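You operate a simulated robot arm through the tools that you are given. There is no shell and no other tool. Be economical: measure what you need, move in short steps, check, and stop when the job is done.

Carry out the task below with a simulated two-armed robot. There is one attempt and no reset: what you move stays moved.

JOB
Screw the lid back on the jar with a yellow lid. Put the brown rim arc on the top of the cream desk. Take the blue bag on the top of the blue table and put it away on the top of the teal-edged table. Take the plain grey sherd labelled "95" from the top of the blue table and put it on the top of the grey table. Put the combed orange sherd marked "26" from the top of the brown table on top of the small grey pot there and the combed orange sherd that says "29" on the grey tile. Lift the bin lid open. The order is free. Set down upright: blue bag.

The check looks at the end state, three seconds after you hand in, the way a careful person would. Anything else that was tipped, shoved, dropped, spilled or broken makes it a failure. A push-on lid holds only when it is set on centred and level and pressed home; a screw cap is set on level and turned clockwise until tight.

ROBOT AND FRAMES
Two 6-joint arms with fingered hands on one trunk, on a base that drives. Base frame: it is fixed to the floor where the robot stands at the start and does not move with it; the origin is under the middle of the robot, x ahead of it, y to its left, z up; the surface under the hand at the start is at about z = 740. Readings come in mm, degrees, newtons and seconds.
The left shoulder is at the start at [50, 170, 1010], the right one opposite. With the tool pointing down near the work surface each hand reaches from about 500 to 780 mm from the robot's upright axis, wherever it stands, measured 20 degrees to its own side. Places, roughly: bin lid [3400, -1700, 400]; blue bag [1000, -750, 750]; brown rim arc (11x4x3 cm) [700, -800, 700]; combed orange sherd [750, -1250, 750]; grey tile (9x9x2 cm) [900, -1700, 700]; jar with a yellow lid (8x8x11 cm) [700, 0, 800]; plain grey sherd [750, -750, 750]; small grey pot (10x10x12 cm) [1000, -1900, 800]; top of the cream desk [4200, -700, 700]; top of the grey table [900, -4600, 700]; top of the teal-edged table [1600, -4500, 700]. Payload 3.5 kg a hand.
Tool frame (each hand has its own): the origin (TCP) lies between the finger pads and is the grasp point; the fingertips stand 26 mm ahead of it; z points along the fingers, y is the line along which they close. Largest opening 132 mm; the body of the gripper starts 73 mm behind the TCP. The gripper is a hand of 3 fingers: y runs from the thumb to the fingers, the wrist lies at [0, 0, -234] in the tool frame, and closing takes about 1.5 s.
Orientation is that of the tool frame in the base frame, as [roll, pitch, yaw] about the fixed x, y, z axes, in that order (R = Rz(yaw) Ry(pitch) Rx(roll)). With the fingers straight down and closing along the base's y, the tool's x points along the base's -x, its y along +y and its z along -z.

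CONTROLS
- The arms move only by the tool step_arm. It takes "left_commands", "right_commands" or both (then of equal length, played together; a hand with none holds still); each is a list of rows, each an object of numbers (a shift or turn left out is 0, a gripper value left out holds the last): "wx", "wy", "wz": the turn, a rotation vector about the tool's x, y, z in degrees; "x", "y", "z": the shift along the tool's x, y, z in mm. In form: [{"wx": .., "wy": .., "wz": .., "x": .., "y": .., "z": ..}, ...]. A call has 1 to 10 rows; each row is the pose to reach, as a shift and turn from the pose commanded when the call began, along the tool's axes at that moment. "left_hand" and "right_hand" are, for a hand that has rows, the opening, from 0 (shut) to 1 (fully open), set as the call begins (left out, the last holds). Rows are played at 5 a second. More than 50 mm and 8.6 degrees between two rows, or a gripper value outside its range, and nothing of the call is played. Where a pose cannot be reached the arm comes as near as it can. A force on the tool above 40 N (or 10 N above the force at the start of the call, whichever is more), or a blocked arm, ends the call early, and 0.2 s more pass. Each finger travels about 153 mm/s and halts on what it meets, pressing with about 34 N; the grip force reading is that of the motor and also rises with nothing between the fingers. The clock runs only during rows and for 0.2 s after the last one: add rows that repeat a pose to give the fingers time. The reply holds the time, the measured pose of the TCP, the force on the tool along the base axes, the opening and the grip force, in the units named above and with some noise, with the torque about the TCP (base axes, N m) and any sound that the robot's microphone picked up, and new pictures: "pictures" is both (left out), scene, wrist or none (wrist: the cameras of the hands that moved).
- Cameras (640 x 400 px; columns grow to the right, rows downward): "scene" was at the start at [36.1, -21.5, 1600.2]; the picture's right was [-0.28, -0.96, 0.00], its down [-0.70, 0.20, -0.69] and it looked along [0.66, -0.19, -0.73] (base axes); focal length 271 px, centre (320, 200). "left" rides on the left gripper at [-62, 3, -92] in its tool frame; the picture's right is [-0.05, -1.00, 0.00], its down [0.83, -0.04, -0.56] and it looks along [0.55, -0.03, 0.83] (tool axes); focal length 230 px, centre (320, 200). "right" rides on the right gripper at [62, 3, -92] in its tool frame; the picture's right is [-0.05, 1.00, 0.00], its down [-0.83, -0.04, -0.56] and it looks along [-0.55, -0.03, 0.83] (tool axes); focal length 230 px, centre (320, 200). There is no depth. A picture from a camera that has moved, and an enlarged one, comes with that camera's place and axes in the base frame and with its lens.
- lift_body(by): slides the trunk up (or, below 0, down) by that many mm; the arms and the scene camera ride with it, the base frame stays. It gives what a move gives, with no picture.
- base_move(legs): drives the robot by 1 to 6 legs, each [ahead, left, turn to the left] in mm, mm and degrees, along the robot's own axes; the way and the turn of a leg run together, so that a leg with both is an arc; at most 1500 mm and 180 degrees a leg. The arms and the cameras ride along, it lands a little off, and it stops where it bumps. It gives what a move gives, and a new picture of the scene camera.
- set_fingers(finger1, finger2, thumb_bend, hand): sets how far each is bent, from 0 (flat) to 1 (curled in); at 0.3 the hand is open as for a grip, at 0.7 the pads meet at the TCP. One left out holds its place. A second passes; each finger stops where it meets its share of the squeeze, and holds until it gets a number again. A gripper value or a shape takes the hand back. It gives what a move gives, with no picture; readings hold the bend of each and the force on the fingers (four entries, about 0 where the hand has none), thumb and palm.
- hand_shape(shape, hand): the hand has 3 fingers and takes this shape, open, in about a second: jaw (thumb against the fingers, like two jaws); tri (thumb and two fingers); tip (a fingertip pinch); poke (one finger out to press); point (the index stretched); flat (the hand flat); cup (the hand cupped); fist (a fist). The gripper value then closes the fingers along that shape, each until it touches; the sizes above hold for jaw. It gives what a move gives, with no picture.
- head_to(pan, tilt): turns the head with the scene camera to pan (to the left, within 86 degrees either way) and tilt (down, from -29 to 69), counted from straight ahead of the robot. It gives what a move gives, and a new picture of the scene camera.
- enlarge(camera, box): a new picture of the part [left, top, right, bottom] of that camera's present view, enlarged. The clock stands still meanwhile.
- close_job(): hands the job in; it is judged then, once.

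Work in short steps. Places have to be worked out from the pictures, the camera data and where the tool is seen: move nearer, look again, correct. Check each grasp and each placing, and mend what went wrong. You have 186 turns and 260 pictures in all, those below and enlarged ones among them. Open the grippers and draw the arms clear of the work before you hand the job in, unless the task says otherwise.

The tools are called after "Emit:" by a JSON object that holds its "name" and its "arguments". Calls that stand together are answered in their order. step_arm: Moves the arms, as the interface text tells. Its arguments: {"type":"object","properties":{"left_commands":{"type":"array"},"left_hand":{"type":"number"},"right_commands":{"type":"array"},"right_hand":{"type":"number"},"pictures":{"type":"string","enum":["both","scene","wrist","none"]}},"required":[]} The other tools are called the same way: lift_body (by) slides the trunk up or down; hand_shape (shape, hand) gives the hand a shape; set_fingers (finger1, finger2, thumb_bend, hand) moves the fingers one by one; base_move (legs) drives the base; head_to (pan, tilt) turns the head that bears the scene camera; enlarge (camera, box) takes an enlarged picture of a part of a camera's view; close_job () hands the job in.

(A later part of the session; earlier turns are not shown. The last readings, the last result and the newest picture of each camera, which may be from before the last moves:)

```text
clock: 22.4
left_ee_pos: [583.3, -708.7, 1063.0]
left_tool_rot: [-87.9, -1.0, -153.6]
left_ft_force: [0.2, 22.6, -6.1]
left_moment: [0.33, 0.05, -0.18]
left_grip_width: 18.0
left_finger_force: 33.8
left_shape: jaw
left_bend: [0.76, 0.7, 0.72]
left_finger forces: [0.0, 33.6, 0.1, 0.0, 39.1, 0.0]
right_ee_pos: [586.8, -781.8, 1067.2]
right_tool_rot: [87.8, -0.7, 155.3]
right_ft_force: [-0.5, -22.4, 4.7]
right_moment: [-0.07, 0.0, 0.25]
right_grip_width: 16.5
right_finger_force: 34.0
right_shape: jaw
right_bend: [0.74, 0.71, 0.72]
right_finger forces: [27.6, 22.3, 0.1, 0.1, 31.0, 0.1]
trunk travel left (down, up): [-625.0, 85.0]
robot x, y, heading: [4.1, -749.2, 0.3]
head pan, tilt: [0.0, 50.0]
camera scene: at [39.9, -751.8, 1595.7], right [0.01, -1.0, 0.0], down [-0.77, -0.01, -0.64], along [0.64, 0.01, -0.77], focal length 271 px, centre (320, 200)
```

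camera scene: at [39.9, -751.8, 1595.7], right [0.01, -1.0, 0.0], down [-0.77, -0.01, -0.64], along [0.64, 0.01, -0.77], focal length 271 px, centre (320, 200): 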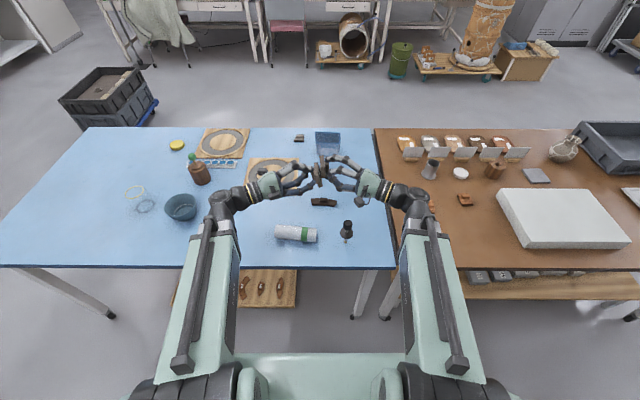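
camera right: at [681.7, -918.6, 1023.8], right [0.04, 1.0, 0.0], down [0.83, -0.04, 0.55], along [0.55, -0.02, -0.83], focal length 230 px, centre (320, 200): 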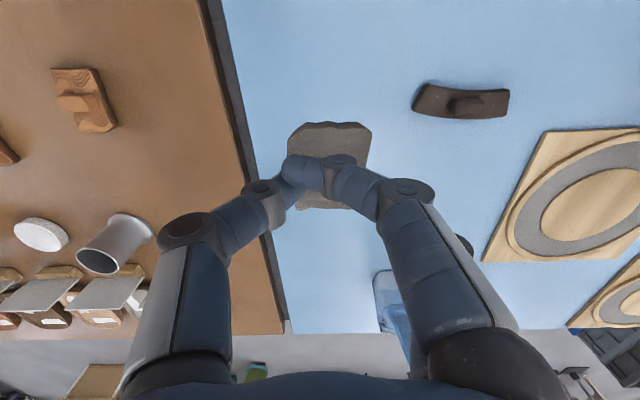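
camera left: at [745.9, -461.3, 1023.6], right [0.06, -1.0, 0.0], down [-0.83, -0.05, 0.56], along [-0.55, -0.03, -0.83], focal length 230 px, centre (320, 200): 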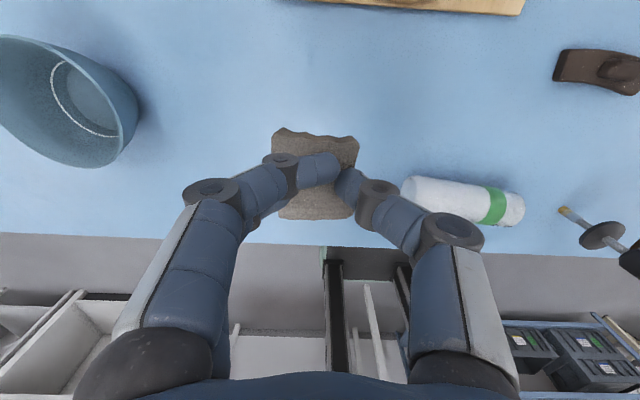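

Now I pull both hands apart along their own fingers (tool -z).

Emit:
{"name": "step_arm", "arguments": {"right_commands": [{"z": -15}, {"z": -40}, {"z": -70}, {"z": -100}, {"z": -130}, {"z": -130}], "left_commands": [{"z": -15}, {"z": -40}, {"z": -70}, {"z": -100}, {"z": -130}, {"z": -130}], "pictures": "scene"}}

```text
clock: 23.8
left_ee_pos: [526.5, -591.4, 1058.6]
left_tool_rot: [-87.8, -0.8, -153.7]
left_ft_force: [-0.4, 0.2, -0.4]
left_moment: [0.03, -0.07, 0.0]
left_grip_width: 17.5
left_finger_force: 33.8
left_shape: jaw
left_bend: [0.76, 0.7, 0.72]
left_finger forces: [0.0, 23.7, 0.0, 0.0, 27.4, 0.0]
right_ee_pos: [532.1, -898.9, 1060.5]
right_tool_rot: [87.9, -0.8, 155.4]
right_ft_force: [0.4, 0.1, -0.5]
right_moment: [-0.02, 0.01, -0.02]
right_grip_width: 14.4
right_finger_force: 33.6
right_shape: jaw
right_bend: [0.73, 0.71, 0.72]
right_finger forces: [0.0, 22.1, 0.0, 0.0, 31.7, 0.0]
trunk travel left (down, up): [-625.0, 85.0]
robot x, y, heading: [2.7, -749.8, 0.5]
head pan, tilt: [0.0, 50.0]
camera scene: at [39.7, -751.8, 1595.7], right [0.01, -1.0, 0.0], down [-0.77, -0.01, -0.64], along [0.64, 0.01, -0.77], focal length 271 px, centre (320, 200)
```

scene: 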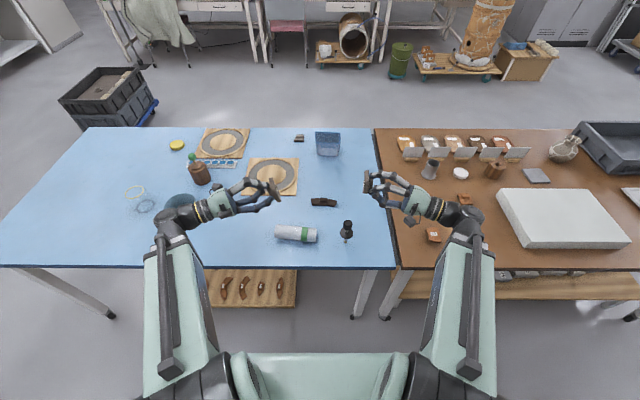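

The hands now face each other, so each wrist camera looks at the other sherd. I raise the right hand and look through both wrist cameras.

Emit:
{"name": "step_arm", "arguments": {"right_commands": [{"y": 25}, {"y": 50}, {"y": 75}, {"y": 100}, {"y": 100}], "left_commands": [{"y": 10}, {"y": 20}, {"y": 30}, {"y": 40}, {"y": 40}], "pictures": "wrist"}}

```text
clock: 25.0
left_ee_pos: [524.1, -594.0, 1017.7]
left_tool_rot: [-87.8, -0.8, -153.7]
left_ft_force: [0.2, -0.4, -0.6]
left_moment: [0.01, 0.0, 0.0]
left_grip_width: 17.4
left_finger_force: 34.3
left_shape: jaw
left_bend: [0.76, 0.7, 0.72]
left_finger forces: [0.1, 23.6, 0.1, 0.1, 27.5, 0.0]
right_ee_pos: [531.2, -903.8, 1161.5]
right_tool_rot: [87.8, -0.8, 155.4]
right_ft_force: [0.3, -0.3, 0.6]
right_moment: [0.01, 0.01, -0.04]
right_grip_width: 14.6
right_finger_force: 34.3
right_shape: jaw
right_bend: [0.73, 0.71, 0.72]
right_finger forces: [0.0, 22.0, 0.0, 0.1, 31.8, 0.1]
trunk travel left (down, up): [-625.0, 85.0]
robot x, y, heading: [1.9, -750.9, 0.4]
head pan, tilt: [0.0, 50.0]
camera right: at [437.0, -962.7, 1163.3], right [0.04, -0.06, 1.0], down [0.52, -0.85, -0.08], along [0.85, 0.53, 0.0], focal length 230 px, centre (320, 200)
camera left: at [540.6, -484.9, 1011.3], right [0.04, 0.06, 1.0], down [-0.99, 0.13, 0.03], along [-0.13, -0.99, 0.07], focal length 230 px, centre (320, 200)
```

right: 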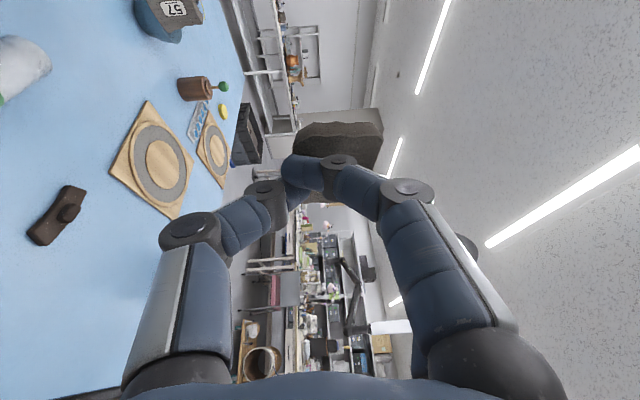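
left: 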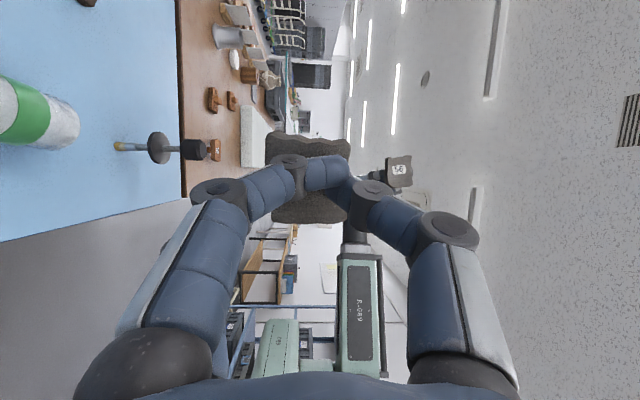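

The left sherd reads "57" or so; I zoom in on both labels.

Emit:
{"name": "enlarge", "arguments": {"camera": "left", "box": [370, 140, 430, 200]}}

Emit:
{"name": "enlarge", "arguments": {"camera": "right", "box": [130, 0, 220, 60]}}

```text
6.67 times, centred on (400, 170) of left
camera zoom: at [540.6, -484.9, 1011.3], right [0.04, 0.06, 1.0], down [-0.99, 0.13, 0.03], along [-0.13, -0.99, 0.07], focal length 1534 px, centre (-213, 400)
```

zoom: 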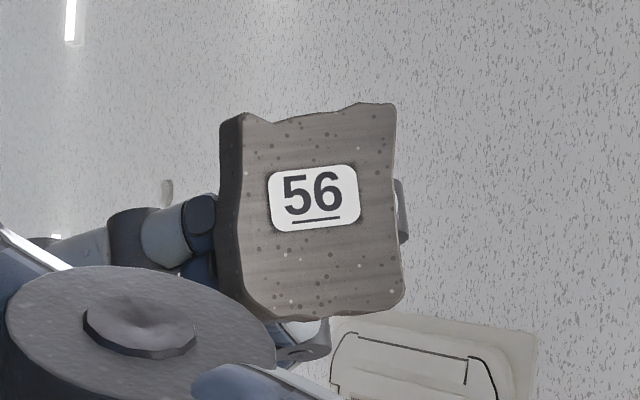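

```text
6.67 times, centred on (175, 30) of right
camera zoom: at [437.0, -962.7, 1163.3], right [0.04, -0.06, 1.0], down [0.52, -0.85, -0.08], along [0.85, 0.53, 0.0], focal length 1534 px, centre (1287, 1333)
```

zoom: 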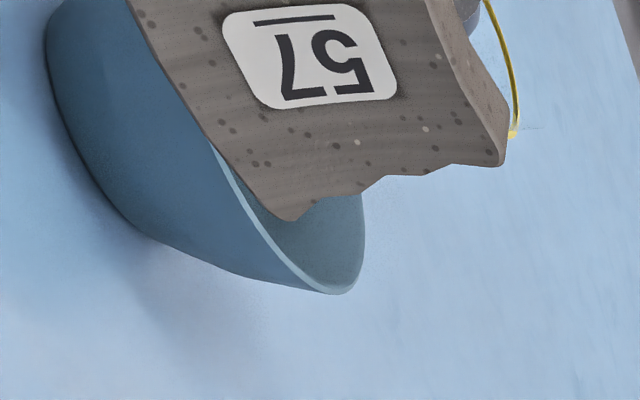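

They are 56 and 57 (the underline shows the reading direction), so "95" is the third grey sherd at the far side. I put these two back exactly where they stood: first roll the hands back down while moving forward.

Emit:
{"name": "step_arm", "arguments": {"right_commands": [{"x": -13, "y": -11, "z": 3, "wx": 5}, {"x": -26, "y": -22, "z": 6, "wx": 10}, {"x": -39, "y": -33, "z": 9, "wx": 15}, {"x": -53, "y": -44, "z": 12, "wx": 20}, {"x": -66, "y": -55, "z": 15, "wx": 25}, {"x": -79, "y": -66, "z": 18, "wx": 30}, {"x": -92, "y": -77, "z": 21, "wx": 36}, {"x": -106, "y": -88, "z": 24, "wx": 41}, {"x": -119, "y": -101, "z": 26, "wx": 46}], "left_commands": [{"x": -18, "y": -5, "z": -6, "wx": -5}, {"x": -37, "y": -10, "z": -12, "wx": -10}, {"x": -56, "y": -15, "z": -18, "wx": -15}, {"x": -74, "y": -20, "z": -24, "wx": -20}, {"x": -93, "y": -25, "z": -30, "wx": -25}, {"x": -112, "y": -30, "z": -36, "wx": -30}, {"x": -130, "y": -35, "z": -42, "wx": -36}, {"x": -149, "y": -40, "z": -48, "wx": -41}, {"x": -168, "y": -42, "z": -55, "wx": -46}], "pictures": "none"}}

Emit:
{"name": "step_arm", "arguments": {"right_commands": [{"wx": 6}, {"wx": 12}, {"wx": 18}, {"wx": 24}, {"wx": 30}, {"wx": 36}, {"wx": 41}, {"wx": 46.2}, {"wx": 46.2}], "left_commands": [{"wx": -6}, {"wx": -12}, {"wx": -18}, {"wx": -24}, {"wx": -30}, {"wx": -36}, {"wx": -41}, {"wx": -46.2}, {"wx": -46.2}], "pictures": "none"}}

Emit:
{"name": "step_arm", "arguments": {"right_commands": [{"wz": -6}, {"wz": -12}, {"wz": -18}, {"wz": -24.6}, {"wz": -24.6}], "left_commands": [{"wz": 6}, {"wz": 12}, {"wz": 18}, {"wz": 26}, {"wz": 26}], "pictures": "both"}}

```text
clock: 27.0
left_ee_pos: [653.3, -468.9, 1055.9]
left_tool_rot: [-133.9, -0.9, -153.6]
left_ft_force: [0.1, -0.3, -1.2]
left_moment: [-0.01, 0.03, -0.02]
left_grip_width: 17.1
left_finger_force: 33.8
left_shape: jaw
left_bend: [0.76, 0.7, 0.72]
left_finger forces: [0.0, 23.4, 0.0, 0.0, 27.2, 0.0]
right_ee_pos: [652.6, -925.1, 1059.7]
right_tool_rot: [133.9, -0.8, 155.5]
right_ft_force: [-0.4, -0.9, 0.0]
right_moment: [0.0, -0.01, 0.01]
right_grip_width: 14.4
right_finger_force: 34.7
right_shape: jaw
right_bend: [0.73, 0.71, 0.72]
right_finger forces: [0.0, 22.0, 0.1, 0.0, 31.6, 0.0]
trunk travel left (down, up): [-625.0, 85.0]
robot x, y, heading: [-0.1, -751.0, 0.6]
head pan, tilt: [0.0, 50.0]
```

```text
clock: 29.0
left_ee_pos: [651.5, -469.9, 1055.9]
left_tool_rot: [-180.0, -1.0, -153.7]
left_ft_force: [0.0, 0.0, -0.9]
left_moment: [0.01, -0.01, -0.02]
left_grip_width: 17.1
left_finger_force: 33.6
left_shape: jaw
left_bend: [0.76, 0.7, 0.72]
left_finger forces: [0.1, 23.1, 0.1, 0.0, 26.3, 0.0]
right_ee_pos: [650.9, -925.1, 1060.4]
right_tool_rot: [-179.9, -0.8, 155.5]
right_ft_force: [0.3, -0.4, -0.2]
right_moment: [0.03, -0.01, 0.0]
right_grip_width: 14.4
right_finger_force: 33.6
right_shape: jaw
right_bend: [0.73, 0.71, 0.72]
right_finger forces: [0.0, 22.1, 0.0, 0.0, 31.2, 0.0]
trunk travel left (down, up): [-625.0, 85.0]
robot x, y, heading: [2.2, -751.5, 0.5]
head pan, tilt: [0.0, 50.0]
```

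```text
clock: 30.2
left_ee_pos: [652.2, -469.5, 1055.4]
left_tool_rot: [-179.6, -0.7, -179.7]
left_ft_force: [0.1, 0.1, -0.3]
left_moment: [0.01, -0.02, 0.05]
left_grip_width: 17.0
left_finger_force: 33.9
left_shape: jaw
left_bend: [0.76, 0.7, 0.72]
left_finger forces: [0.1, 23.1, 0.1, 0.0, 26.3, 0.0]
right_ee_pos: [650.6, -924.5, 1059.9]
right_tool_rot: [179.6, -0.6, -179.9]
right_ft_force: [0.2, -0.2, -0.9]
right_moment: [-0.03, 0.03, -0.04]
right_grip_width: 14.1
right_finger_force: 34.0
right_shape: jaw
right_bend: [0.73, 0.71, 0.72]
right_finger forces: [0.1, 22.1, 0.0, 0.0, 31.3, 0.1]
trunk travel left (down, up): [-625.0, 85.0]
robot x, y, heading: [4.8, -754.7, 0.5]
head pan, tilt: [0.0, 50.0]
camera scene: at [39.6, -751.8, 1595.7], right [0.01, -1.0, 0.0], down [-0.77, -0.01, -0.64], along [0.64, 0.01, -0.77], focal length 271 px, centre (320, 200)
camera right: at [591.0, -923.0, 1153.9], right [0.05, 1.0, 0.01], down [0.84, -0.05, 0.54], along [0.54, -0.02, -0.84], focal length 230 px, centre (320, 200)
camera left: at [715.3, -465.7, 1147.9], right [0.06, -1.0, 0.01], down [-0.82, -0.04, 0.57], along [-0.57, -0.04, -0.82], focal length 230 px, centre (320, 200)
```

scene: 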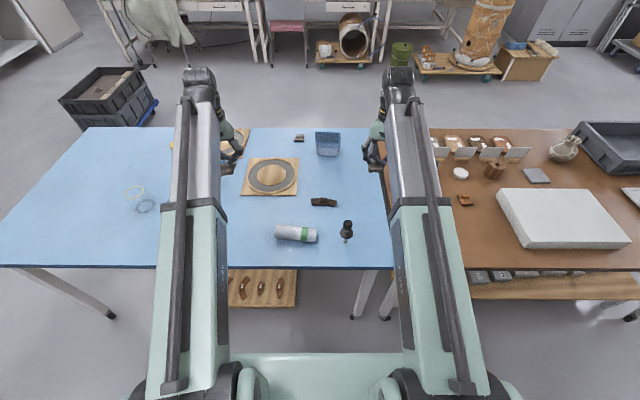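
right: 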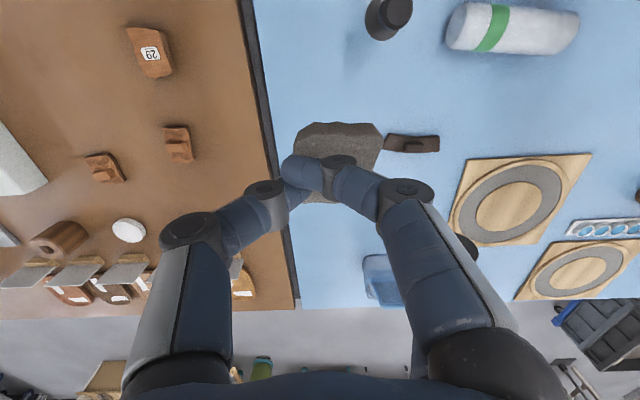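
left: 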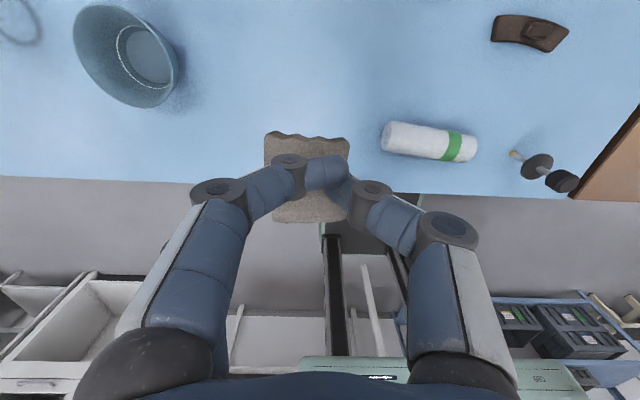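

Both sherds are still well held. I lower them to their former places, slowing at the end.

Emit:
{"name": "step_arm", "arguments": {"right_commands": [{"x": -15, "z": 42}, {"x": -30, "y": 1, "z": 84}, {"x": -45, "y": 2, "z": 126}, {"x": -60, "y": 3, "z": 168}, {"x": -75, "y": 4, "z": 208}, {"x": -90, "y": 4, "z": 245}, {"x": -90, "y": 4, "z": 262}, {"x": -90, "y": 4, "z": 272}, {"x": -90, "y": 4, "z": 276}], "left_commands": [{"x": -6, "y": 1, "z": 42}, {"x": -12, "y": 2, "z": 84}, {"x": -18, "y": 3, "z": 126}, {"x": -24, "y": 4, "z": 168}, {"x": -30, "y": 5, "z": 208}, {"x": -32, "y": 5.5, "z": 240}, {"x": -32, "y": 5.5, "z": 258}, {"x": -32, "y": 5.5, "z": 268}, {"x": -32, "y": 5.5, "z": 272}], "pictures": "wrist"}}

```text
clock: 32.2
left_ee_pos: [679.3, -464.4, 784.9]
left_tool_rot: [-179.5, -0.7, -179.7]
left_ft_force: [-0.2, -0.2, 1.5]
left_moment: [0.05, -0.03, 0.01]
left_grip_width: 16.9
left_finger_force: 33.9
left_shape: jaw
left_bend: [0.76, 0.7, 0.72]
left_finger forces: [0.1, 22.9, 0.0, 0.0, 25.3, 0.0]
right_ee_pos: [736.3, -919.2, 785.8]
right_tool_rot: [179.6, -0.6, 179.9]
right_ft_force: [-3.1, -0.7, 6.9]
right_moment: [0.15, -0.09, 0.02]
right_grip_width: 14.3
right_finger_force: 33.6
right_shape: jaw
right_bend: [0.73, 0.71, 0.72]
right_finger forces: [0.0, 25.3, 0.0, 0.0, 33.4, 0.0]
trunk travel left (down, up): [-625.0, 85.0]
robot x, y, heading: [2.5, -754.9, 0.7]
head pan, tilt: [0.0, 50.0]
camera right: at [675.9, -917.3, 878.7], right [0.05, 1.0, 0.01], down [0.84, -0.05, 0.55], along [0.55, -0.02, -0.84], focal length 230 px, centre (320, 200)
camera left: at [743.3, -461.9, 876.6], right [0.06, -1.0, 0.01], down [-0.82, -0.04, 0.57], along [-0.56, -0.04, -0.82], focal length 230 px, centre (320, 200)
```

right: 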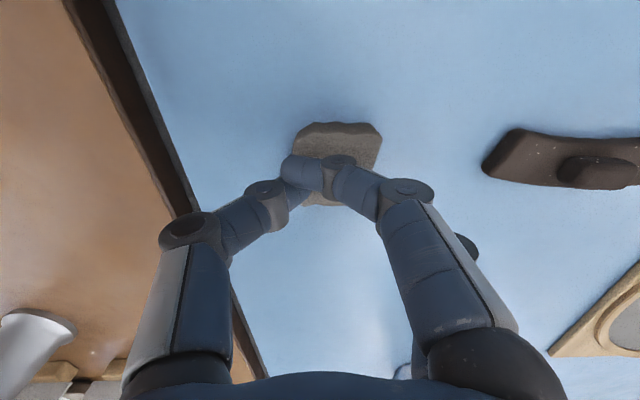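
left: 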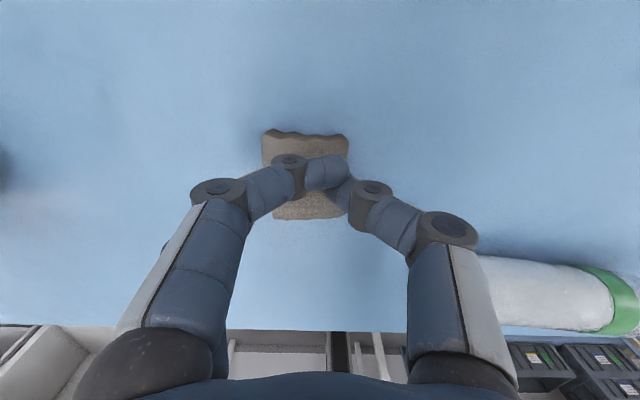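

Both touch the table. I open the fingers and lift away.

Emit:
{"name": "step_arm", "arguments": {"right_commands": [{}, {}, {}, {}, {}], "left_commands": [{"z": 1.5}, {"z": 1.5}, {"z": 1.5}, {"z": 1.5}, {"z": 1.5}], "right_hand": 0.6, "left_hand": 0.6, "pictures": "none"}}

Emit:
{"name": "step_arm", "arguments": {"right_commands": [{"z": -30}, {"z": -75}, {"z": -120}, {"z": -160}], "left_commands": [{"z": -30}, {"z": -75}, {"z": -120}, {"z": -160}], "pictures": "both"}}

```text
clock: 33.4
left_ee_pos: [680.2, -465.5, 781.4]
left_tool_rot: [-179.5, -0.9, -179.8]
left_ft_force: [0.9, 0.5, -0.3]
left_moment: [-0.01, 0.02, 0.01]
left_grip_width: 78.9
left_finger_force: 0.0
left_shape: jaw
left_bend: [0.71, 0.71, 0.71]
left_finger forces: [0.1, 0.0, 0.0, 0.0, 0.1, 0.0]
right_ee_pos: [735.5, -919.2, 784.2]
right_tool_rot: [179.6, -0.6, 179.9]
right_ft_force: [-0.1, -0.6, 0.4]
right_moment: [0.0, -0.03, 0.0]
right_grip_width: 78.8
right_finger_force: 0.0
right_shape: jaw
right_bend: [0.71, 0.71, 0.71]
right_finger forces: [0.1, 0.0, 0.0, 0.1, 0.1, 0.0]
trunk travel left (down, up): [-625.0, 85.0]
robot x, y, heading: [3.2, -756.9, 0.4]
head pan, tilt: [0.0, 50.0]
```

```text
clock: 34.4
left_ee_pos: [681.6, -465.0, 942.4]
left_tool_rot: [-179.6, -0.8, -179.7]
left_ft_force: [-0.6, 1.1, 0.6]
left_moment: [0.04, 0.01, -0.01]
left_grip_width: 78.8
left_finger_force: 0.1
left_shape: jaw
left_bend: [0.71, 0.71, 0.71]
left_finger forces: [0.0, 0.0, 0.1, 0.1, 0.0, 0.1]
right_ee_pos: [738.6, -921.1, 943.1]
right_tool_rot: [179.6, -0.9, -180.0]
right_ft_force: [0.2, -0.1, -0.1]
right_moment: [0.02, -0.05, 0.01]
right_grip_width: 78.8
right_finger_force: 0.1
right_shape: jaw
right_bend: [0.71, 0.71, 0.71]
right_finger forces: [0.1, 0.0, 0.0, 0.0, 0.0, 0.1]
trunk travel left (down, up): [-625.0, 85.0]
robot x, y, heading: [-0.6, -755.6, 0.4]
head pan, tilt: [0.0, 50.0]
camera scene: at [39.1, -751.9, 1595.7], right [0.01, -1.0, 0.0], down [-0.77, -0.01, -0.64], along [0.64, 0.01, -0.77], focal length 271 px, centre (320, 200)
camera right: at [678.1, -918.5, 1037.6], right [0.05, 1.0, 0.01], down [0.84, -0.05, 0.54], along [0.54, -0.02, -0.84], focal length 230 px, centre (320, 200)
camera left: at [744.8, -461.6, 1033.4], right [0.06, -1.0, 0.01], down [-0.82, -0.04, 0.57], along [-0.57, -0.04, -0.82], focal length 230 px, centre (320, 200)
```

scene: 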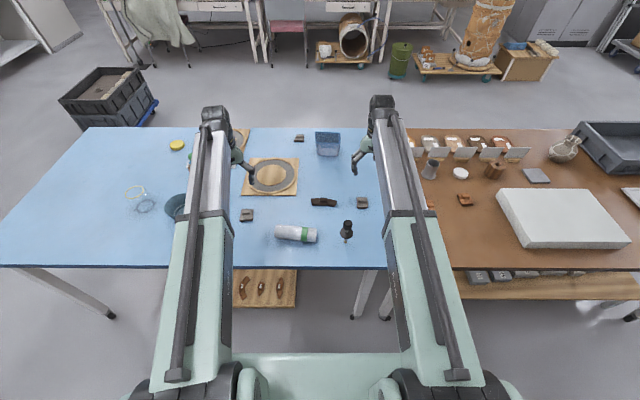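
right: 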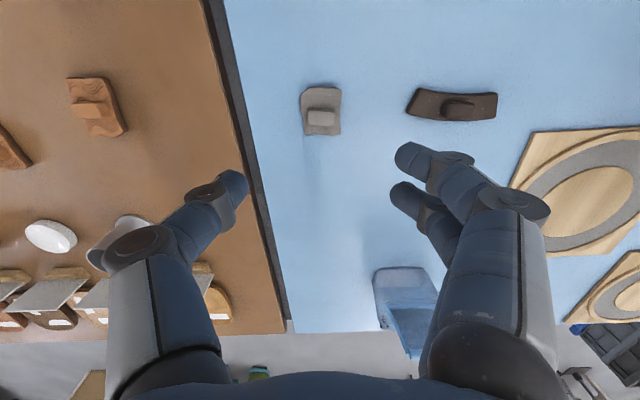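
left: 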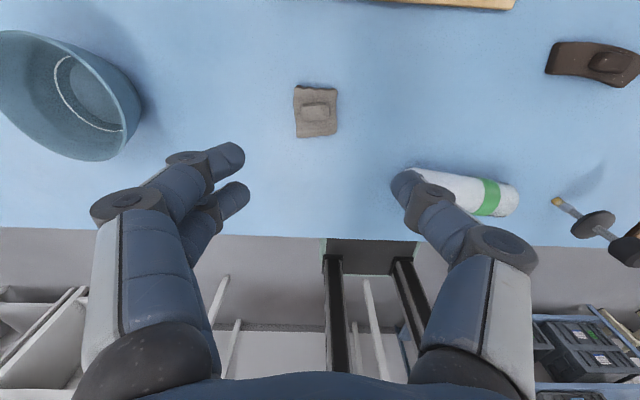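

Both grey sherds are back. Next the orange sherds: I drive 420 mm to the right to get the two ridge-up ones (about [705,-1172] and [741,-1336]) before the hands.

Emit:
{"name": "base_move", "arguments": {"legs": [[0, -420, 0]]}}

Emit:
{"name": "step_arm", "arguments": {"left_commands": [{"x": -8, "y": -40}, {"x": -16, "y": -80}, {"x": -24, "y": -120}, {"x": -30, "y": -160}, {"x": -30, "y": -200}, {"x": -30, "y": -240}, {"x": -30, "y": -270}], "right_commands": [{}, {}, {}, {}, {}, {}, {}], "left_hand": 0.6, "pictures": "both"}}

```text
clock: 37.0
left_ee_pos: [685.2, -883.8, 940.3]
left_tool_rot: [-179.5, -0.7, -179.9]
left_ft_force: [0.0, -0.4, 0.5]
left_moment: [0.01, -0.01, -0.02]
left_grip_width: 78.8
left_finger_force: 0.0
left_shape: jaw
left_bend: [0.71, 0.71, 0.71]
left_finger forces: [0.0, 0.1, 0.0, 0.0, 0.1, 0.0]
right_ee_pos: [741.1, -1339.9, 942.6]
right_tool_rot: [179.6, -0.7, 179.9]
right_ft_force: [1.0, -0.7, 0.5]
right_moment: [-0.01, -0.02, 0.03]
right_grip_width: 78.9
right_finger_force: 0.0
right_shape: jaw
right_bend: [0.71, 0.71, 0.71]
right_finger forces: [0.0, 0.0, 0.1, 0.0, 0.0, 0.1]
trunk travel left (down, up): [-625.0, 85.0]
robot x, y, heading: [4.9, -1171.5, 0.5]
head pan, tilt: [0.0, 50.0]
camera scene: at [42.6, -1170.1, 1595.7], right [0.01, -1.0, 0.0], down [-0.77, 0.0, -0.64], along [0.64, 0.0, -0.77], focal length 271 px, centre (320, 200)
```

scene: 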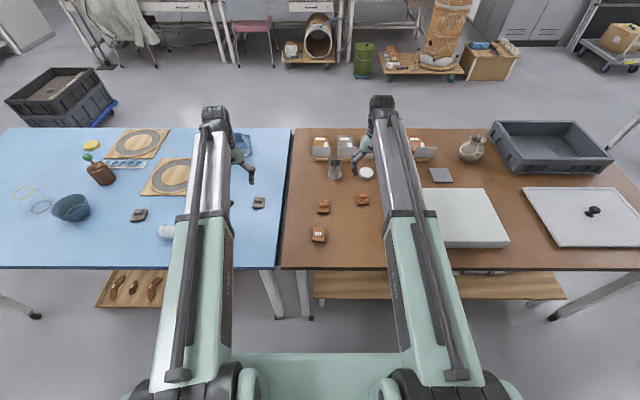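

```text
clock: 38.6
left_ee_pos: [714.9, -1154.3, 942.4]
left_tool_rot: [-179.6, -0.8, -179.9]
left_ft_force: [-0.1, -0.4, -1.1]
left_moment: [-0.02, -0.01, 0.0]
left_grip_width: 79.0
left_finger_force: 0.0
left_shape: jaw
left_bend: [0.71, 0.71, 0.71]
left_finger forces: [0.0, 0.1, 0.0, 0.0, 0.0, 0.0]
right_ee_pos: [741.3, -1339.3, 943.1]
right_tool_rot: [179.6, -0.6, 179.9]
right_ft_force: [-0.4, 0.2, -0.1]
right_moment: [-0.02, 0.0, 0.0]
right_grip_width: 79.1
right_finger_force: 0.0
right_shape: jaw
right_bend: [0.71, 0.71, 0.71]
right_finger forces: [0.0, 0.0, 0.0, 0.0, 0.0, 0.0]
trunk travel left (down, up): [-625.0, 85.0]
robot x, y, heading: [7.9, -1170.2, 0.5]
head pan, tilt: [0.0, 50.0]
camera scene: at [42.6, -1169.3, 1595.7], right [0.01, -1.0, 0.0], down [-0.77, 0.0, -0.64], along [0.64, 0.0, -0.77], focal length 271 px, centre (320, 200)
camera right: at [681.2, -1337.3, 1037.0], right [0.05, 1.0, 0.01], down [0.84, -0.05, 0.54], along [0.54, -0.02, -0.84], focal length 230 px, centre (320, 200)
camera left: at [779.0, -1150.6, 1034.8], right [0.05, -1.0, 0.01], down [-0.82, -0.04, 0.57], along [-0.57, -0.04, -0.82], focal length 230 px, centre (320, 200)
```

scene: 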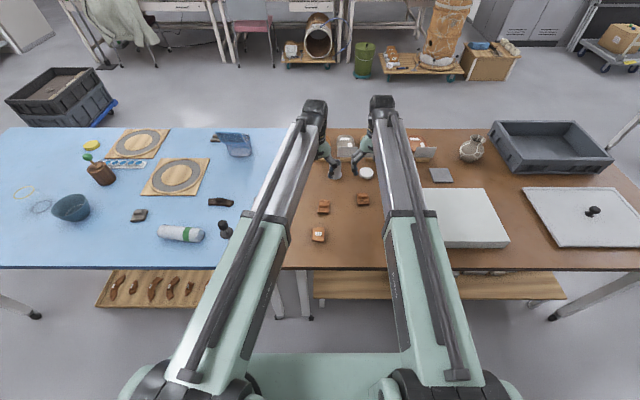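
right: 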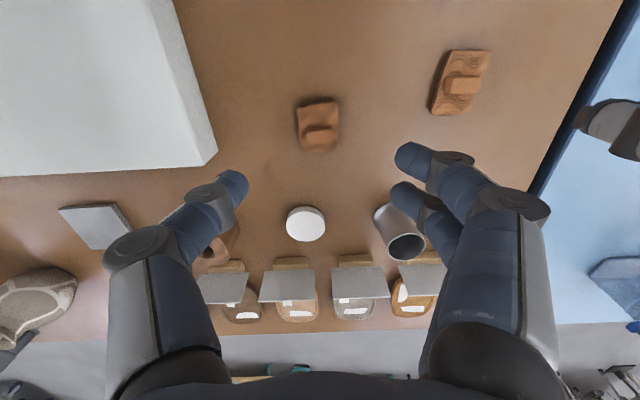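
left: 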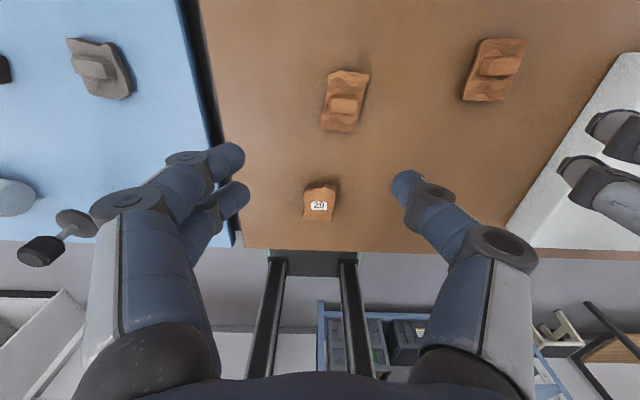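

Blocks lie at about [762,-1338] and [721,-1182]. To keep the hands clear of each other, the right hand takes its sherd first.

Emit:
{"name": "step_arm", "arguments": {"right_commands": [{"x": -20, "y": 2, "z": 40}, {"x": -20, "y": 2, "z": 80}, {"x": -20, "y": 2, "z": 120}, {"x": -20, "y": 2, "z": 145}, {"x": -20, "y": 2, "z": 160}, {"x": -20, "y": 2, "z": 160}], "left_commands": [{"x": -5, "y": 30, "z": -20}, {"x": -5, "y": 60, "z": -40}, {"x": -5, "y": 60, "z": -40}, {"x": -5, "y": 60, "z": -40}, {"x": -5, "y": 60, "z": -40}, {"x": -5, "y": 60, "z": -40}], "right_hand": 0.6, "pictures": "wrist"}}

```text
clock: 40.0
left_ee_pos: [721.8, -1093.7, 982.7]
left_tool_rot: [-179.6, -0.8, -179.9]
left_ft_force: [-0.6, 0.8, 0.2]
left_moment: [-0.01, 0.01, 0.01]
left_grip_width: 78.9
left_finger_force: 0.0
left_shape: jaw
left_bend: [0.71, 0.71, 0.71]
left_finger forces: [0.0, 0.1, 0.0, 0.0, 0.0, 0.0]
right_ee_pos: [740.0, -1336.3, 786.0]
right_tool_rot: [179.7, -0.6, 179.9]
right_ft_force: [-0.1, 1.4, 0.1]
right_moment: [-0.01, 0.0, 0.01]
right_grip_width: 78.7
right_finger_force: 0.1
right_shape: jaw
right_bend: [0.71, 0.71, 0.71]
right_finger forces: [0.0, 0.0, 0.1, 0.1, 0.1, 0.0]
right hand out of reach, approached as far as the arm can: row 1, 2, 3, 4, 5, 6
trunk travel left (down, up): [-625.0, 85.0]
robot x, y, heading: [8.0, -1167.4, 0.4]
head pan, tilt: [0.0, 50.0]
camera right: at [680.1, -1333.4, 880.0], right [0.05, 1.0, 0.01], down [0.84, -0.05, 0.55], along [0.55, -0.03, -0.84], focal length 230 px, centre (320, 200)
camera left: at [784.2, -1090.5, 1074.6], right [0.05, -1.0, 0.01], down [-0.82, -0.04, 0.57], along [-0.57, -0.04, -0.82], focal length 230 px, centre (320, 200)
```

right: 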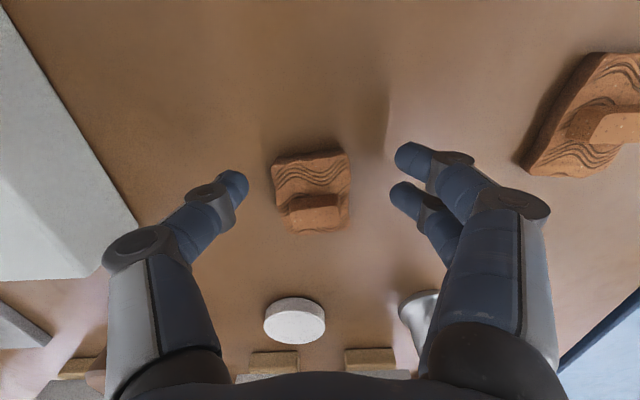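
left: 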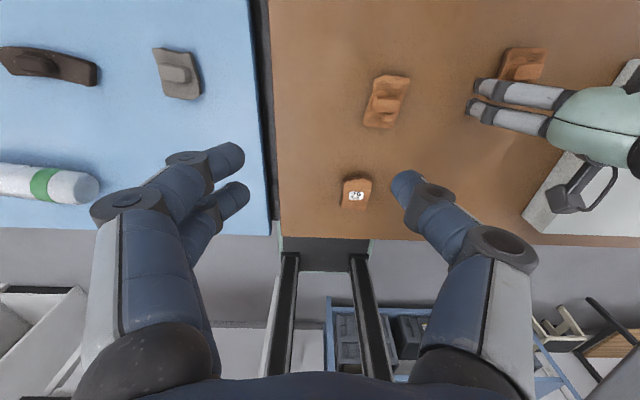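

Out of reach by about 22 mm. I lift slightly, drive 100 mm ahead, and approach again.

Emit:
{"name": "step_arm", "arguments": {"right_commands": [{"z": -40}, {"z": -60}], "pictures": "none"}}

Emit:
{"name": "base_move", "arguments": {"legs": [[100, 0, 0]]}}

Emit:
{"name": "step_arm", "arguments": {"right_commands": [{"x": 30}, {"x": 60}, {"x": 80}, {"x": 80}], "pictures": "wrist"}}

```text
clock: 40.6
left_ee_pos: [720.3, -1094.2, 982.2]
left_tool_rot: [-179.5, -0.8, -179.9]
left_ft_force: [-0.2, 1.3, 0.3]
left_moment: [-0.01, 0.02, -0.02]
left_grip_width: 79.1
left_finger_force: 0.1
left_shape: jaw
left_bend: [0.71, 0.71, 0.71]
left_finger forces: [0.0, 0.0, 0.0, 0.0, 0.0, 0.1]
right_ee_pos: [741.3, -1336.8, 847.4]
right_tool_rot: [179.6, -0.7, 179.8]
right_ft_force: [-0.3, 0.0, -0.5]
right_moment: [0.02, 0.0, 0.03]
right_grip_width: 78.3
right_finger_force: 0.0
right_shape: jaw
right_bend: [0.71, 0.71, 0.71]
right_finger forces: [0.0, 0.0, 0.1, 0.0, 0.0, 0.0]
trunk travel left (down, up): [-625.0, 85.0]
robot x, y, heading: [9.0, -1171.2, 0.3]
head pan, tilt: [0.0, 50.0]
```

```text
clock: 41.7
left_ee_pos: [823.0, -1093.0, 982.1]
left_tool_rot: [-179.7, -1.0, -180.0]
left_ft_force: [0.5, 0.4, -0.2]
left_moment: [-0.01, 0.03, -0.01]
left_grip_width: 79.0
left_finger_force: 0.0
left_shape: jaw
left_bend: [0.71, 0.71, 0.71]
left_finger forces: [0.1, 0.1, 0.0, 0.0, 0.1, 0.0]
right_ee_pos: [842.9, -1335.8, 844.1]
right_tool_rot: [179.6, -0.8, 179.8]
right_ft_force: [-0.1, -0.4, 0.0]
right_moment: [-0.01, 0.02, -0.02]
right_grip_width: 78.8
right_finger_force: 0.0
right_shape: jaw
right_bend: [0.71, 0.71, 0.71]
right_finger forces: [0.0, 0.0, 0.0, 0.0, 0.1, 0.1]
trunk travel left (down, up): [-625.0, 85.0]
robot x, y, heading: [106.5, -1170.5, 0.5]
head pan, tilt: [0.0, 50.0]
camera scene: at [145.2, -1168.5, 1595.6], right [0.01, -1.0, 0.0], down [-0.77, 0.0, -0.64], along [0.64, 0.0, -0.77], focal length 271 px, centre (320, 200)
```

scene: 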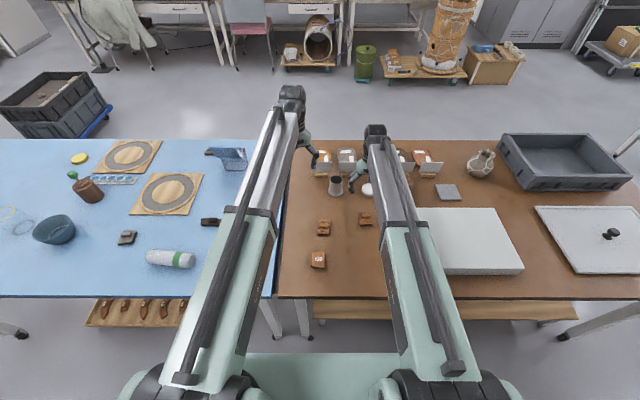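

```text
clock: 42.7
left_ee_pos: [821.1, -1092.6, 981.7]
left_tool_rot: [-179.6, -0.8, -179.9]
left_ft_force: [0.1, 0.6, 0.1]
left_moment: [0.0, 0.01, -0.01]
left_grip_width: 78.9
left_finger_force: 0.1
left_shape: jaw
left_bend: [0.71, 0.71, 0.71]
left_finger forces: [0.0, 0.0, 0.0, 0.1, 0.0, 0.0]
right_ee_pos: [760.5, -1335.7, 847.8]
right_tool_rot: [179.6, -0.7, 179.8]
right_ft_force: [-0.5, 0.4, 0.9]
right_moment: [-0.02, -0.05, -0.02]
right_grip_width: 78.9
right_finger_force: 0.1
right_shape: jaw
right_bend: [0.71, 0.71, 0.71]
right_finger forces: [0.0, 0.1, 0.1, 0.1, 0.0, 0.1]
trunk travel left (down, up): [-625.0, 85.0]
robot x, y, heading: [106.3, -1170.4, 0.2]
head pan, tilt: [0.0, 50.0]
camera right: at [701.3, -1333.2, 940.9], right [0.05, 1.0, 0.01], down [0.84, -0.05, 0.54], along [0.54, -0.03, -0.84], focal length 230 px, centre (320, 200)
```

right: 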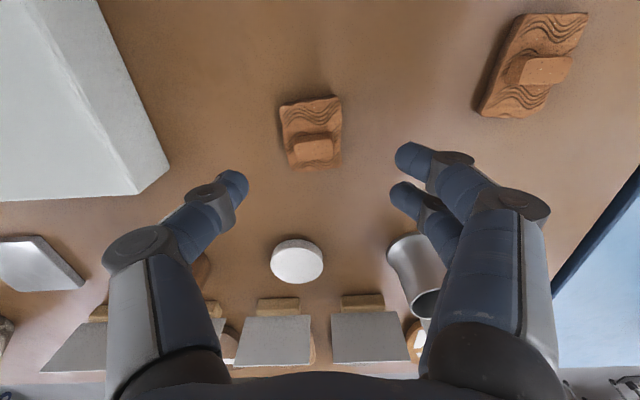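

Now the block is at about [766,-1342]; I lower and close.

Emit:
{"name": "step_arm", "arguments": {"right_commands": [{"x": -6, "y": -6, "z": 30}, {"x": -6, "y": -6, "z": 55}, {"x": -6, "y": -6, "z": 66}, {"x": -6, "y": -6, "z": 66}], "pictures": "none"}}

Emit:
{"name": "step_arm", "arguments": {"right_commands": [{}, {}, {}, {}, {}, {}], "right_hand": 0, "pictures": "wrist"}}

Emit:
{"name": "step_arm", "arguments": {"right_commands": [{"z": -20}, {"z": -60}, {"z": -110}, {"z": -160}, {"z": -200}], "pictures": "wrist"}}

```text
clock: 43.7
left_ee_pos: [821.4, -1093.5, 983.4]
left_tool_rot: [-179.6, -0.7, -180.0]
left_ft_force: [0.2, -0.9, -0.3]
left_moment: [-0.01, 0.0, -0.03]
left_grip_width: 78.8
left_finger_force: 0.1
left_shape: jaw
left_bend: [0.71, 0.71, 0.71]
left_finger forces: [0.0, 0.1, 0.0, 0.0, 0.0, 0.0]
right_ee_pos: [765.6, -1341.3, 781.3]
right_tool_rot: [179.6, -0.7, 180.0]
right_ft_force: [0.3, -0.2, 0.7]
right_moment: [-0.02, 0.02, 0.01]
right_grip_width: 78.7
right_finger_force: 0.1
right_shape: jaw
right_bend: [0.71, 0.71, 0.71]
right_finger forces: [0.1, 0.0, 0.1, 0.0, 0.0, 0.0]
trunk travel left (down, up): [-625.0, 85.0]
robot x, y, heading: [108.5, -1169.2, 0.2]
head pan, tilt: [0.0, 50.0]
```

```text
clock: 45.1
left_ee_pos: [820.8, -1094.6, 981.4]
left_tool_rot: [-179.6, -0.9, -179.9]
left_ft_force: [-0.3, -0.2, 0.0]
left_moment: [0.02, 0.01, 0.02]
left_grip_width: 79.1
left_finger_force: 0.0
left_shape: jaw
left_bend: [0.71, 0.71, 0.71]
left_finger forces: [0.0, 0.0, 0.1, 0.0, 0.1, 0.0]
right_ee_pos: [766.0, -1341.2, 781.6]
right_tool_rot: [179.5, -0.6, 179.9]
right_ft_force: [0.8, 0.0, 0.5]
right_moment: [0.01, 0.0, 0.03]
right_grip_width: 25.0
right_finger_force: 33.8
right_shape: jaw
right_bend: [0.73, 0.73, 0.7]
right_finger forces: [17.2, 13.3, 0.1, 0.1, 29.7, 0.0]
trunk travel left (down, up): [-625.0, 85.0]
robot x, y, heading: [107.7, -1169.0, 0.2]
head pan, tilt: [0.0, 50.0]
camera right: at [706.1, -1338.7, 875.1], right [0.05, 1.0, 0.01], down [0.84, -0.05, 0.54], along [0.54, -0.03, -0.84], focal length 230 px, centre (320, 200)
```

right: 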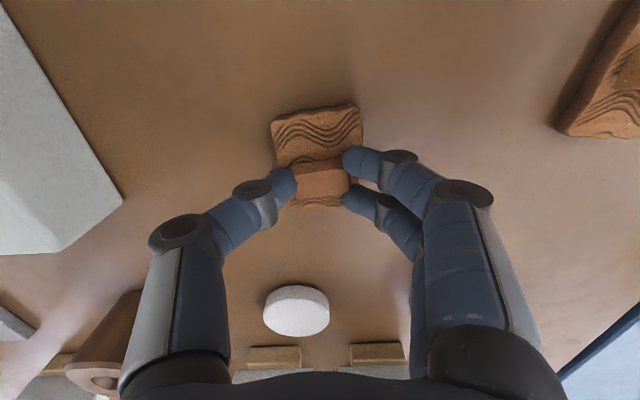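

```text
clock: 46.3
left_ee_pos: [820.8, -1091.5, 982.3]
left_tool_rot: [-179.7, -0.8, -179.9]
left_ft_force: [-0.8, -0.1, 0.4]
left_moment: [0.01, 0.03, -0.01]
left_grip_width: 79.3
left_finger_force: 0.1
left_shape: jaw
left_bend: [0.71, 0.71, 0.71]
left_finger forces: [0.1, 0.1, 0.1, 0.0, 0.0, 0.1]
right_ee_pos: [768.1, -1341.4, 983.1]
right_tool_rot: [179.6, -0.6, 179.9]
right_ft_force: [0.6, -0.2, -0.6]
right_moment: [-0.02, 0.03, 0.02]
right_grip_width: 23.0
right_finger_force: 34.1
right_shape: jaw
right_bend: [0.73, 0.74, 0.7]
right_finger forces: [20.3, 12.3, 0.1, 0.0, 27.9, 0.0]
trunk travel left (down, up): [-625.0, 85.0]
robot x, y, heading: [105.6, -1166.6, 0.3]
head pan, tilt: [0.0, 50.0]
camera right: at [707.7, -1339.7, 1075.6], right [0.05, 1.0, 0.01], down [0.84, -0.05, 0.54], along [0.54, -0.03, -0.84], focal length 230 px, centre (320, 200)
```

right: 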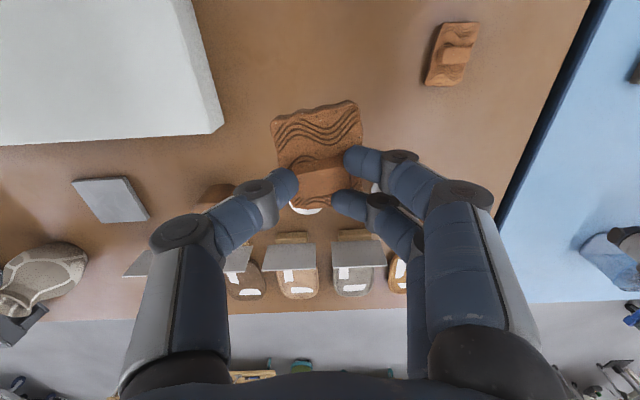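

Sherd held. I move the right hand out to the right and roll it so that the underside faces the head camera.

Emit:
{"name": "step_arm", "arguments": {"right_commands": [{"x": 14, "y": -25, "z": -19, "wx": -5}, {"x": 28, "y": -50, "z": -38, "wx": -10}, {"x": 42, "y": -75, "z": -57, "wx": -15}, {"x": 56, "y": -100, "z": -76, "wx": -20}, {"x": 70, "y": -125, "z": -95, "wx": -25}, {"x": 84, "y": -150, "z": -114, "wx": -30}, {"x": 98, "y": -175, "z": -133, "wx": -35}, {"x": 112, "y": -200, "z": -152, "wx": -40}, {"x": 130, "y": -228, "z": -167, "wx": -45}], "pictures": "none"}}

Emit:
{"name": "step_arm", "arguments": {"right_commands": [{"wx": -6}, {"wx": -12}, {"wx": -18}, {"wx": -24}, {"wx": -30}, {"wx": -36}, {"wx": -42}, {"wx": -48}, {"wx": -54}, {"wx": -60}], "pictures": "none"}}

Emit:
{"name": "head_to", "arguments": {"pan": -40, "tilt": 40}}

```text
clock: 48.3
left_ee_pos: [821.2, -1093.6, 982.3]
left_tool_rot: [-179.6, -0.7, -180.0]
left_ft_force: [0.2, -0.2, -0.1]
left_moment: [0.01, -0.01, 0.03]
left_grip_width: 78.9
left_finger_force: 0.0
left_shape: jaw
left_bend: [0.71, 0.71, 0.71]
left_finger forces: [0.0, 0.1, 0.1, 0.0, 0.0, 0.0]
right_ee_pos: [702.8, -1516.6, 1067.6]
right_tool_rot: [135.8, 2.1, 177.1]
right_ft_force: [-0.3, -0.9, -0.4]
right_moment: [-0.03, 0.04, 0.0]
right_grip_width: 21.6
right_finger_force: 33.7
right_shape: jaw
right_bend: [0.72, 0.75, 0.7]
right_finger forces: [21.5, 15.2, 0.0, 0.0, 23.8, 0.0]
right hand out of reach, approached as far as the arm can: row 6, 7, 8, 9
trunk travel left (down, up): [-625.0, 85.0]
robot x, y, heading: [106.1, -1168.3, 0.3]
head pan, tilt: [0.0, 50.0]
```

```text
clock: 50.5
left_ee_pos: [821.3, -1091.7, 982.2]
left_tool_rot: [-179.5, -0.7, -179.8]
left_ft_force: [0.4, 0.4, -0.1]
left_moment: [-0.02, 0.0, -0.01]
left_grip_width: 78.8
left_finger_force: 0.0
left_shape: jaw
left_bend: [0.71, 0.71, 0.71]
left_finger forces: [0.1, 0.0, 0.1, 0.0, 0.0, 0.0]
right_ee_pos: [753.6, -1443.4, 1083.1]
right_tool_rot: [76.0, 1.1, 173.4]
right_ft_force: [1.4, -0.5, -0.1]
right_moment: [0.0, 0.03, 0.01]
right_grip_width: 12.4
right_finger_force: 33.7
right_shape: jaw
right_bend: [0.76, 0.76, 0.75]
right_finger forces: [0.1, 0.0, 0.1, 0.0, 0.1, 0.0]
right hand out of reach, approached as far as the arm can: row 1, 2, 3, 4, 5, 6, 7, 8, 9, 10
trunk travel left (down, up): [-625.0, 85.0]
robot x, y, heading: [107.0, -1170.7, 0.2]
head pan, tilt: [0.0, 50.0]
```

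```text
clock: 51.6
left_ee_pos: [820.9, -1094.4, 982.6]
left_tool_rot: [-179.6, -0.7, -179.9]
left_ft_force: [0.2, -0.5, -0.2]
left_moment: [-0.02, 0.03, -0.01]
left_grip_width: 78.9
left_finger_force: 0.1
left_shape: jaw
left_bend: [0.71, 0.71, 0.71]
left_finger forces: [0.0, 0.0, 0.0, 0.0, 0.1, 0.0]
right_ee_pos: [753.7, -1443.0, 1083.2]
right_tool_rot: [76.1, 1.2, 173.5]
right_ft_force: [-0.2, -0.7, -0.3]
right_moment: [-0.03, -0.02, 0.0]
right_grip_width: 12.5
right_finger_force: 34.3
right_shape: jaw
right_bend: [0.76, 0.76, 0.75]
right_finger forces: [0.0, 0.0, 0.0, 0.1, 0.0, 0.0]
trunk travel left (down, up): [-625.0, 85.0]
robot x, y, heading: [107.8, -1170.8, 0.2]
head pan, tilt: [-40.0, 40.0]
camera scene: at [131.3, -1223.1, 1609.9], right [-0.64, -0.77, 0.0], down [-0.5, 0.41, -0.77], along [0.59, -0.49, -0.64], focal length 271 px, centre (320, 200)
```

scene: 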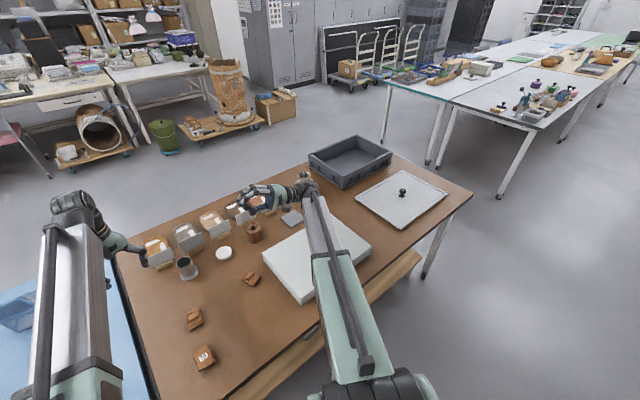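

The sherd slipped out of the grip while rolling. It lies at about [730,-1400]; I zoom in to see its state.

Emit:
{"name": "enlarge", "arguments": {"camera": "scene", "box": [170, 180, 330, 380]}}

```text
2.00 times, centred on (250, 280) of scene
camera zoom: at [131.3, -1223.1, 1609.9], right [-0.64, -0.77, 0.0], down [-0.5, 0.41, -0.77], along [0.59, -0.49, -0.64], focal length 542 px, centre (460, 40)
```

zoom: 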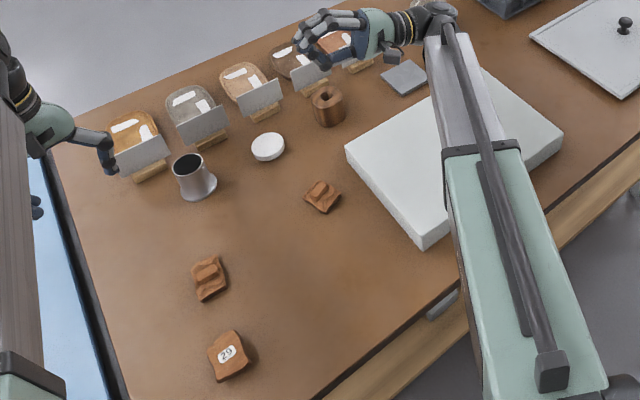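

It lies intact, ridge up. The tapered ridge makes a weak hold, so from now on I grip sherds by the plate's edges. I bring the right hand back upright, and the left hand over the other sherd (at [722,-1184], turned about -11°).

Emit:
{"name": "step_arm", "arguments": {"right_commands": [{"wx": 8}, {"wx": 16}, {"wx": 24}, {"wx": 32}, {"wx": 40}, {"wx": 48}, {"wx": 56}, {"wx": 64}, {"wx": 72}], "left_commands": [{"x": 15, "y": -13, "z": 0, "wz": 2}, {"x": 30, "y": -26, "z": 10, "wz": 4}, {"x": 45, "y": -39, "z": 30, "wz": 6}, {"x": 60, "y": -52, "z": 55, "wz": 8}, {"x": 75, "y": -65, "z": 80, "wz": 11}, {"x": 88, "y": -78, "z": 105, "wz": 11}, {"x": 98, "y": -91, "z": 130, "wz": 11}, {"x": 98, "y": -91, "z": 150, "wz": 11}, {"x": 98, "y": -91, "z": 150, "wz": 11}], "left_hand": 0.75, "right_hand": 0.75, "pictures": "wrist"}}

```text
clock: 53.6
left_ee_pos: [721.4, -1184.1, 835.0]
left_tool_rot: [-179.5, -0.6, 169.1]
left_ft_force: [-0.2, 0.5, -0.3]
left_moment: [-0.02, 0.03, 0.0]
left_grip_width: 98.8
left_finger_force: 0.0
left_shape: jaw
left_bend: [0.64, 0.64, 0.6]
left_finger forces: [0.1, 0.0, 0.1, 0.1, 0.0, 0.1]
right_ee_pos: [754.6, -1441.3, 1082.2]
right_tool_rot: [148.3, 1.2, 173.4]
right_ft_force: [-0.1, 0.4, -0.5]
right_moment: [-0.01, 0.05, 0.04]
right_grip_width: 98.8
right_finger_force: 0.0
right_shape: jaw
right_bend: [0.64, 0.64, 0.6]
right_finger forces: [0.0, 0.0, 0.0, 0.0, 0.0, 0.0]
trunk travel left (down, up): [-625.0, 85.0]
robot x, y, heading: [104.9, -1169.3, 0.2]
head pan, tilt: [-40.0, 40.0]
camera right: at [686.6, -1481.4, 1161.7], right [0.14, 0.84, 0.53], down [0.78, -0.42, 0.47], along [0.61, 0.35, -0.71], focal length 230 px, centre (320, 200)
camera left: at [783.7, -1194.2, 926.9], right [-0.14, -0.99, 0.01], down [-0.82, 0.12, 0.56], along [-0.56, 0.07, -0.83], focal length 230 px, centre (320, 200)
```

right: 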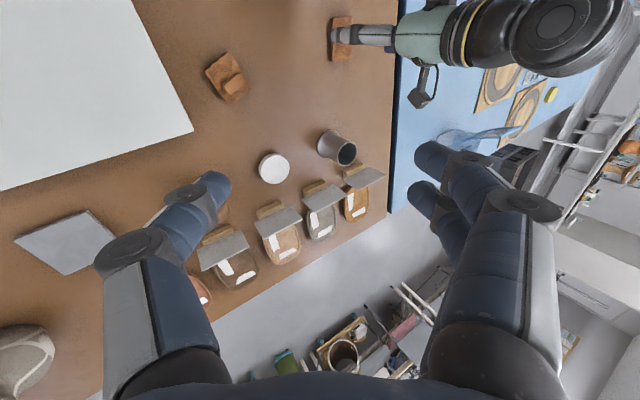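
left: 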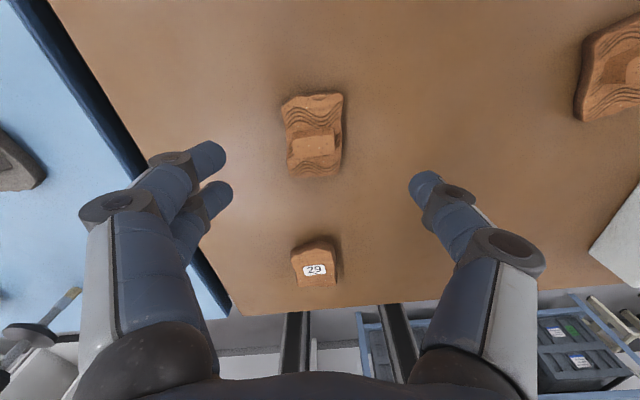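

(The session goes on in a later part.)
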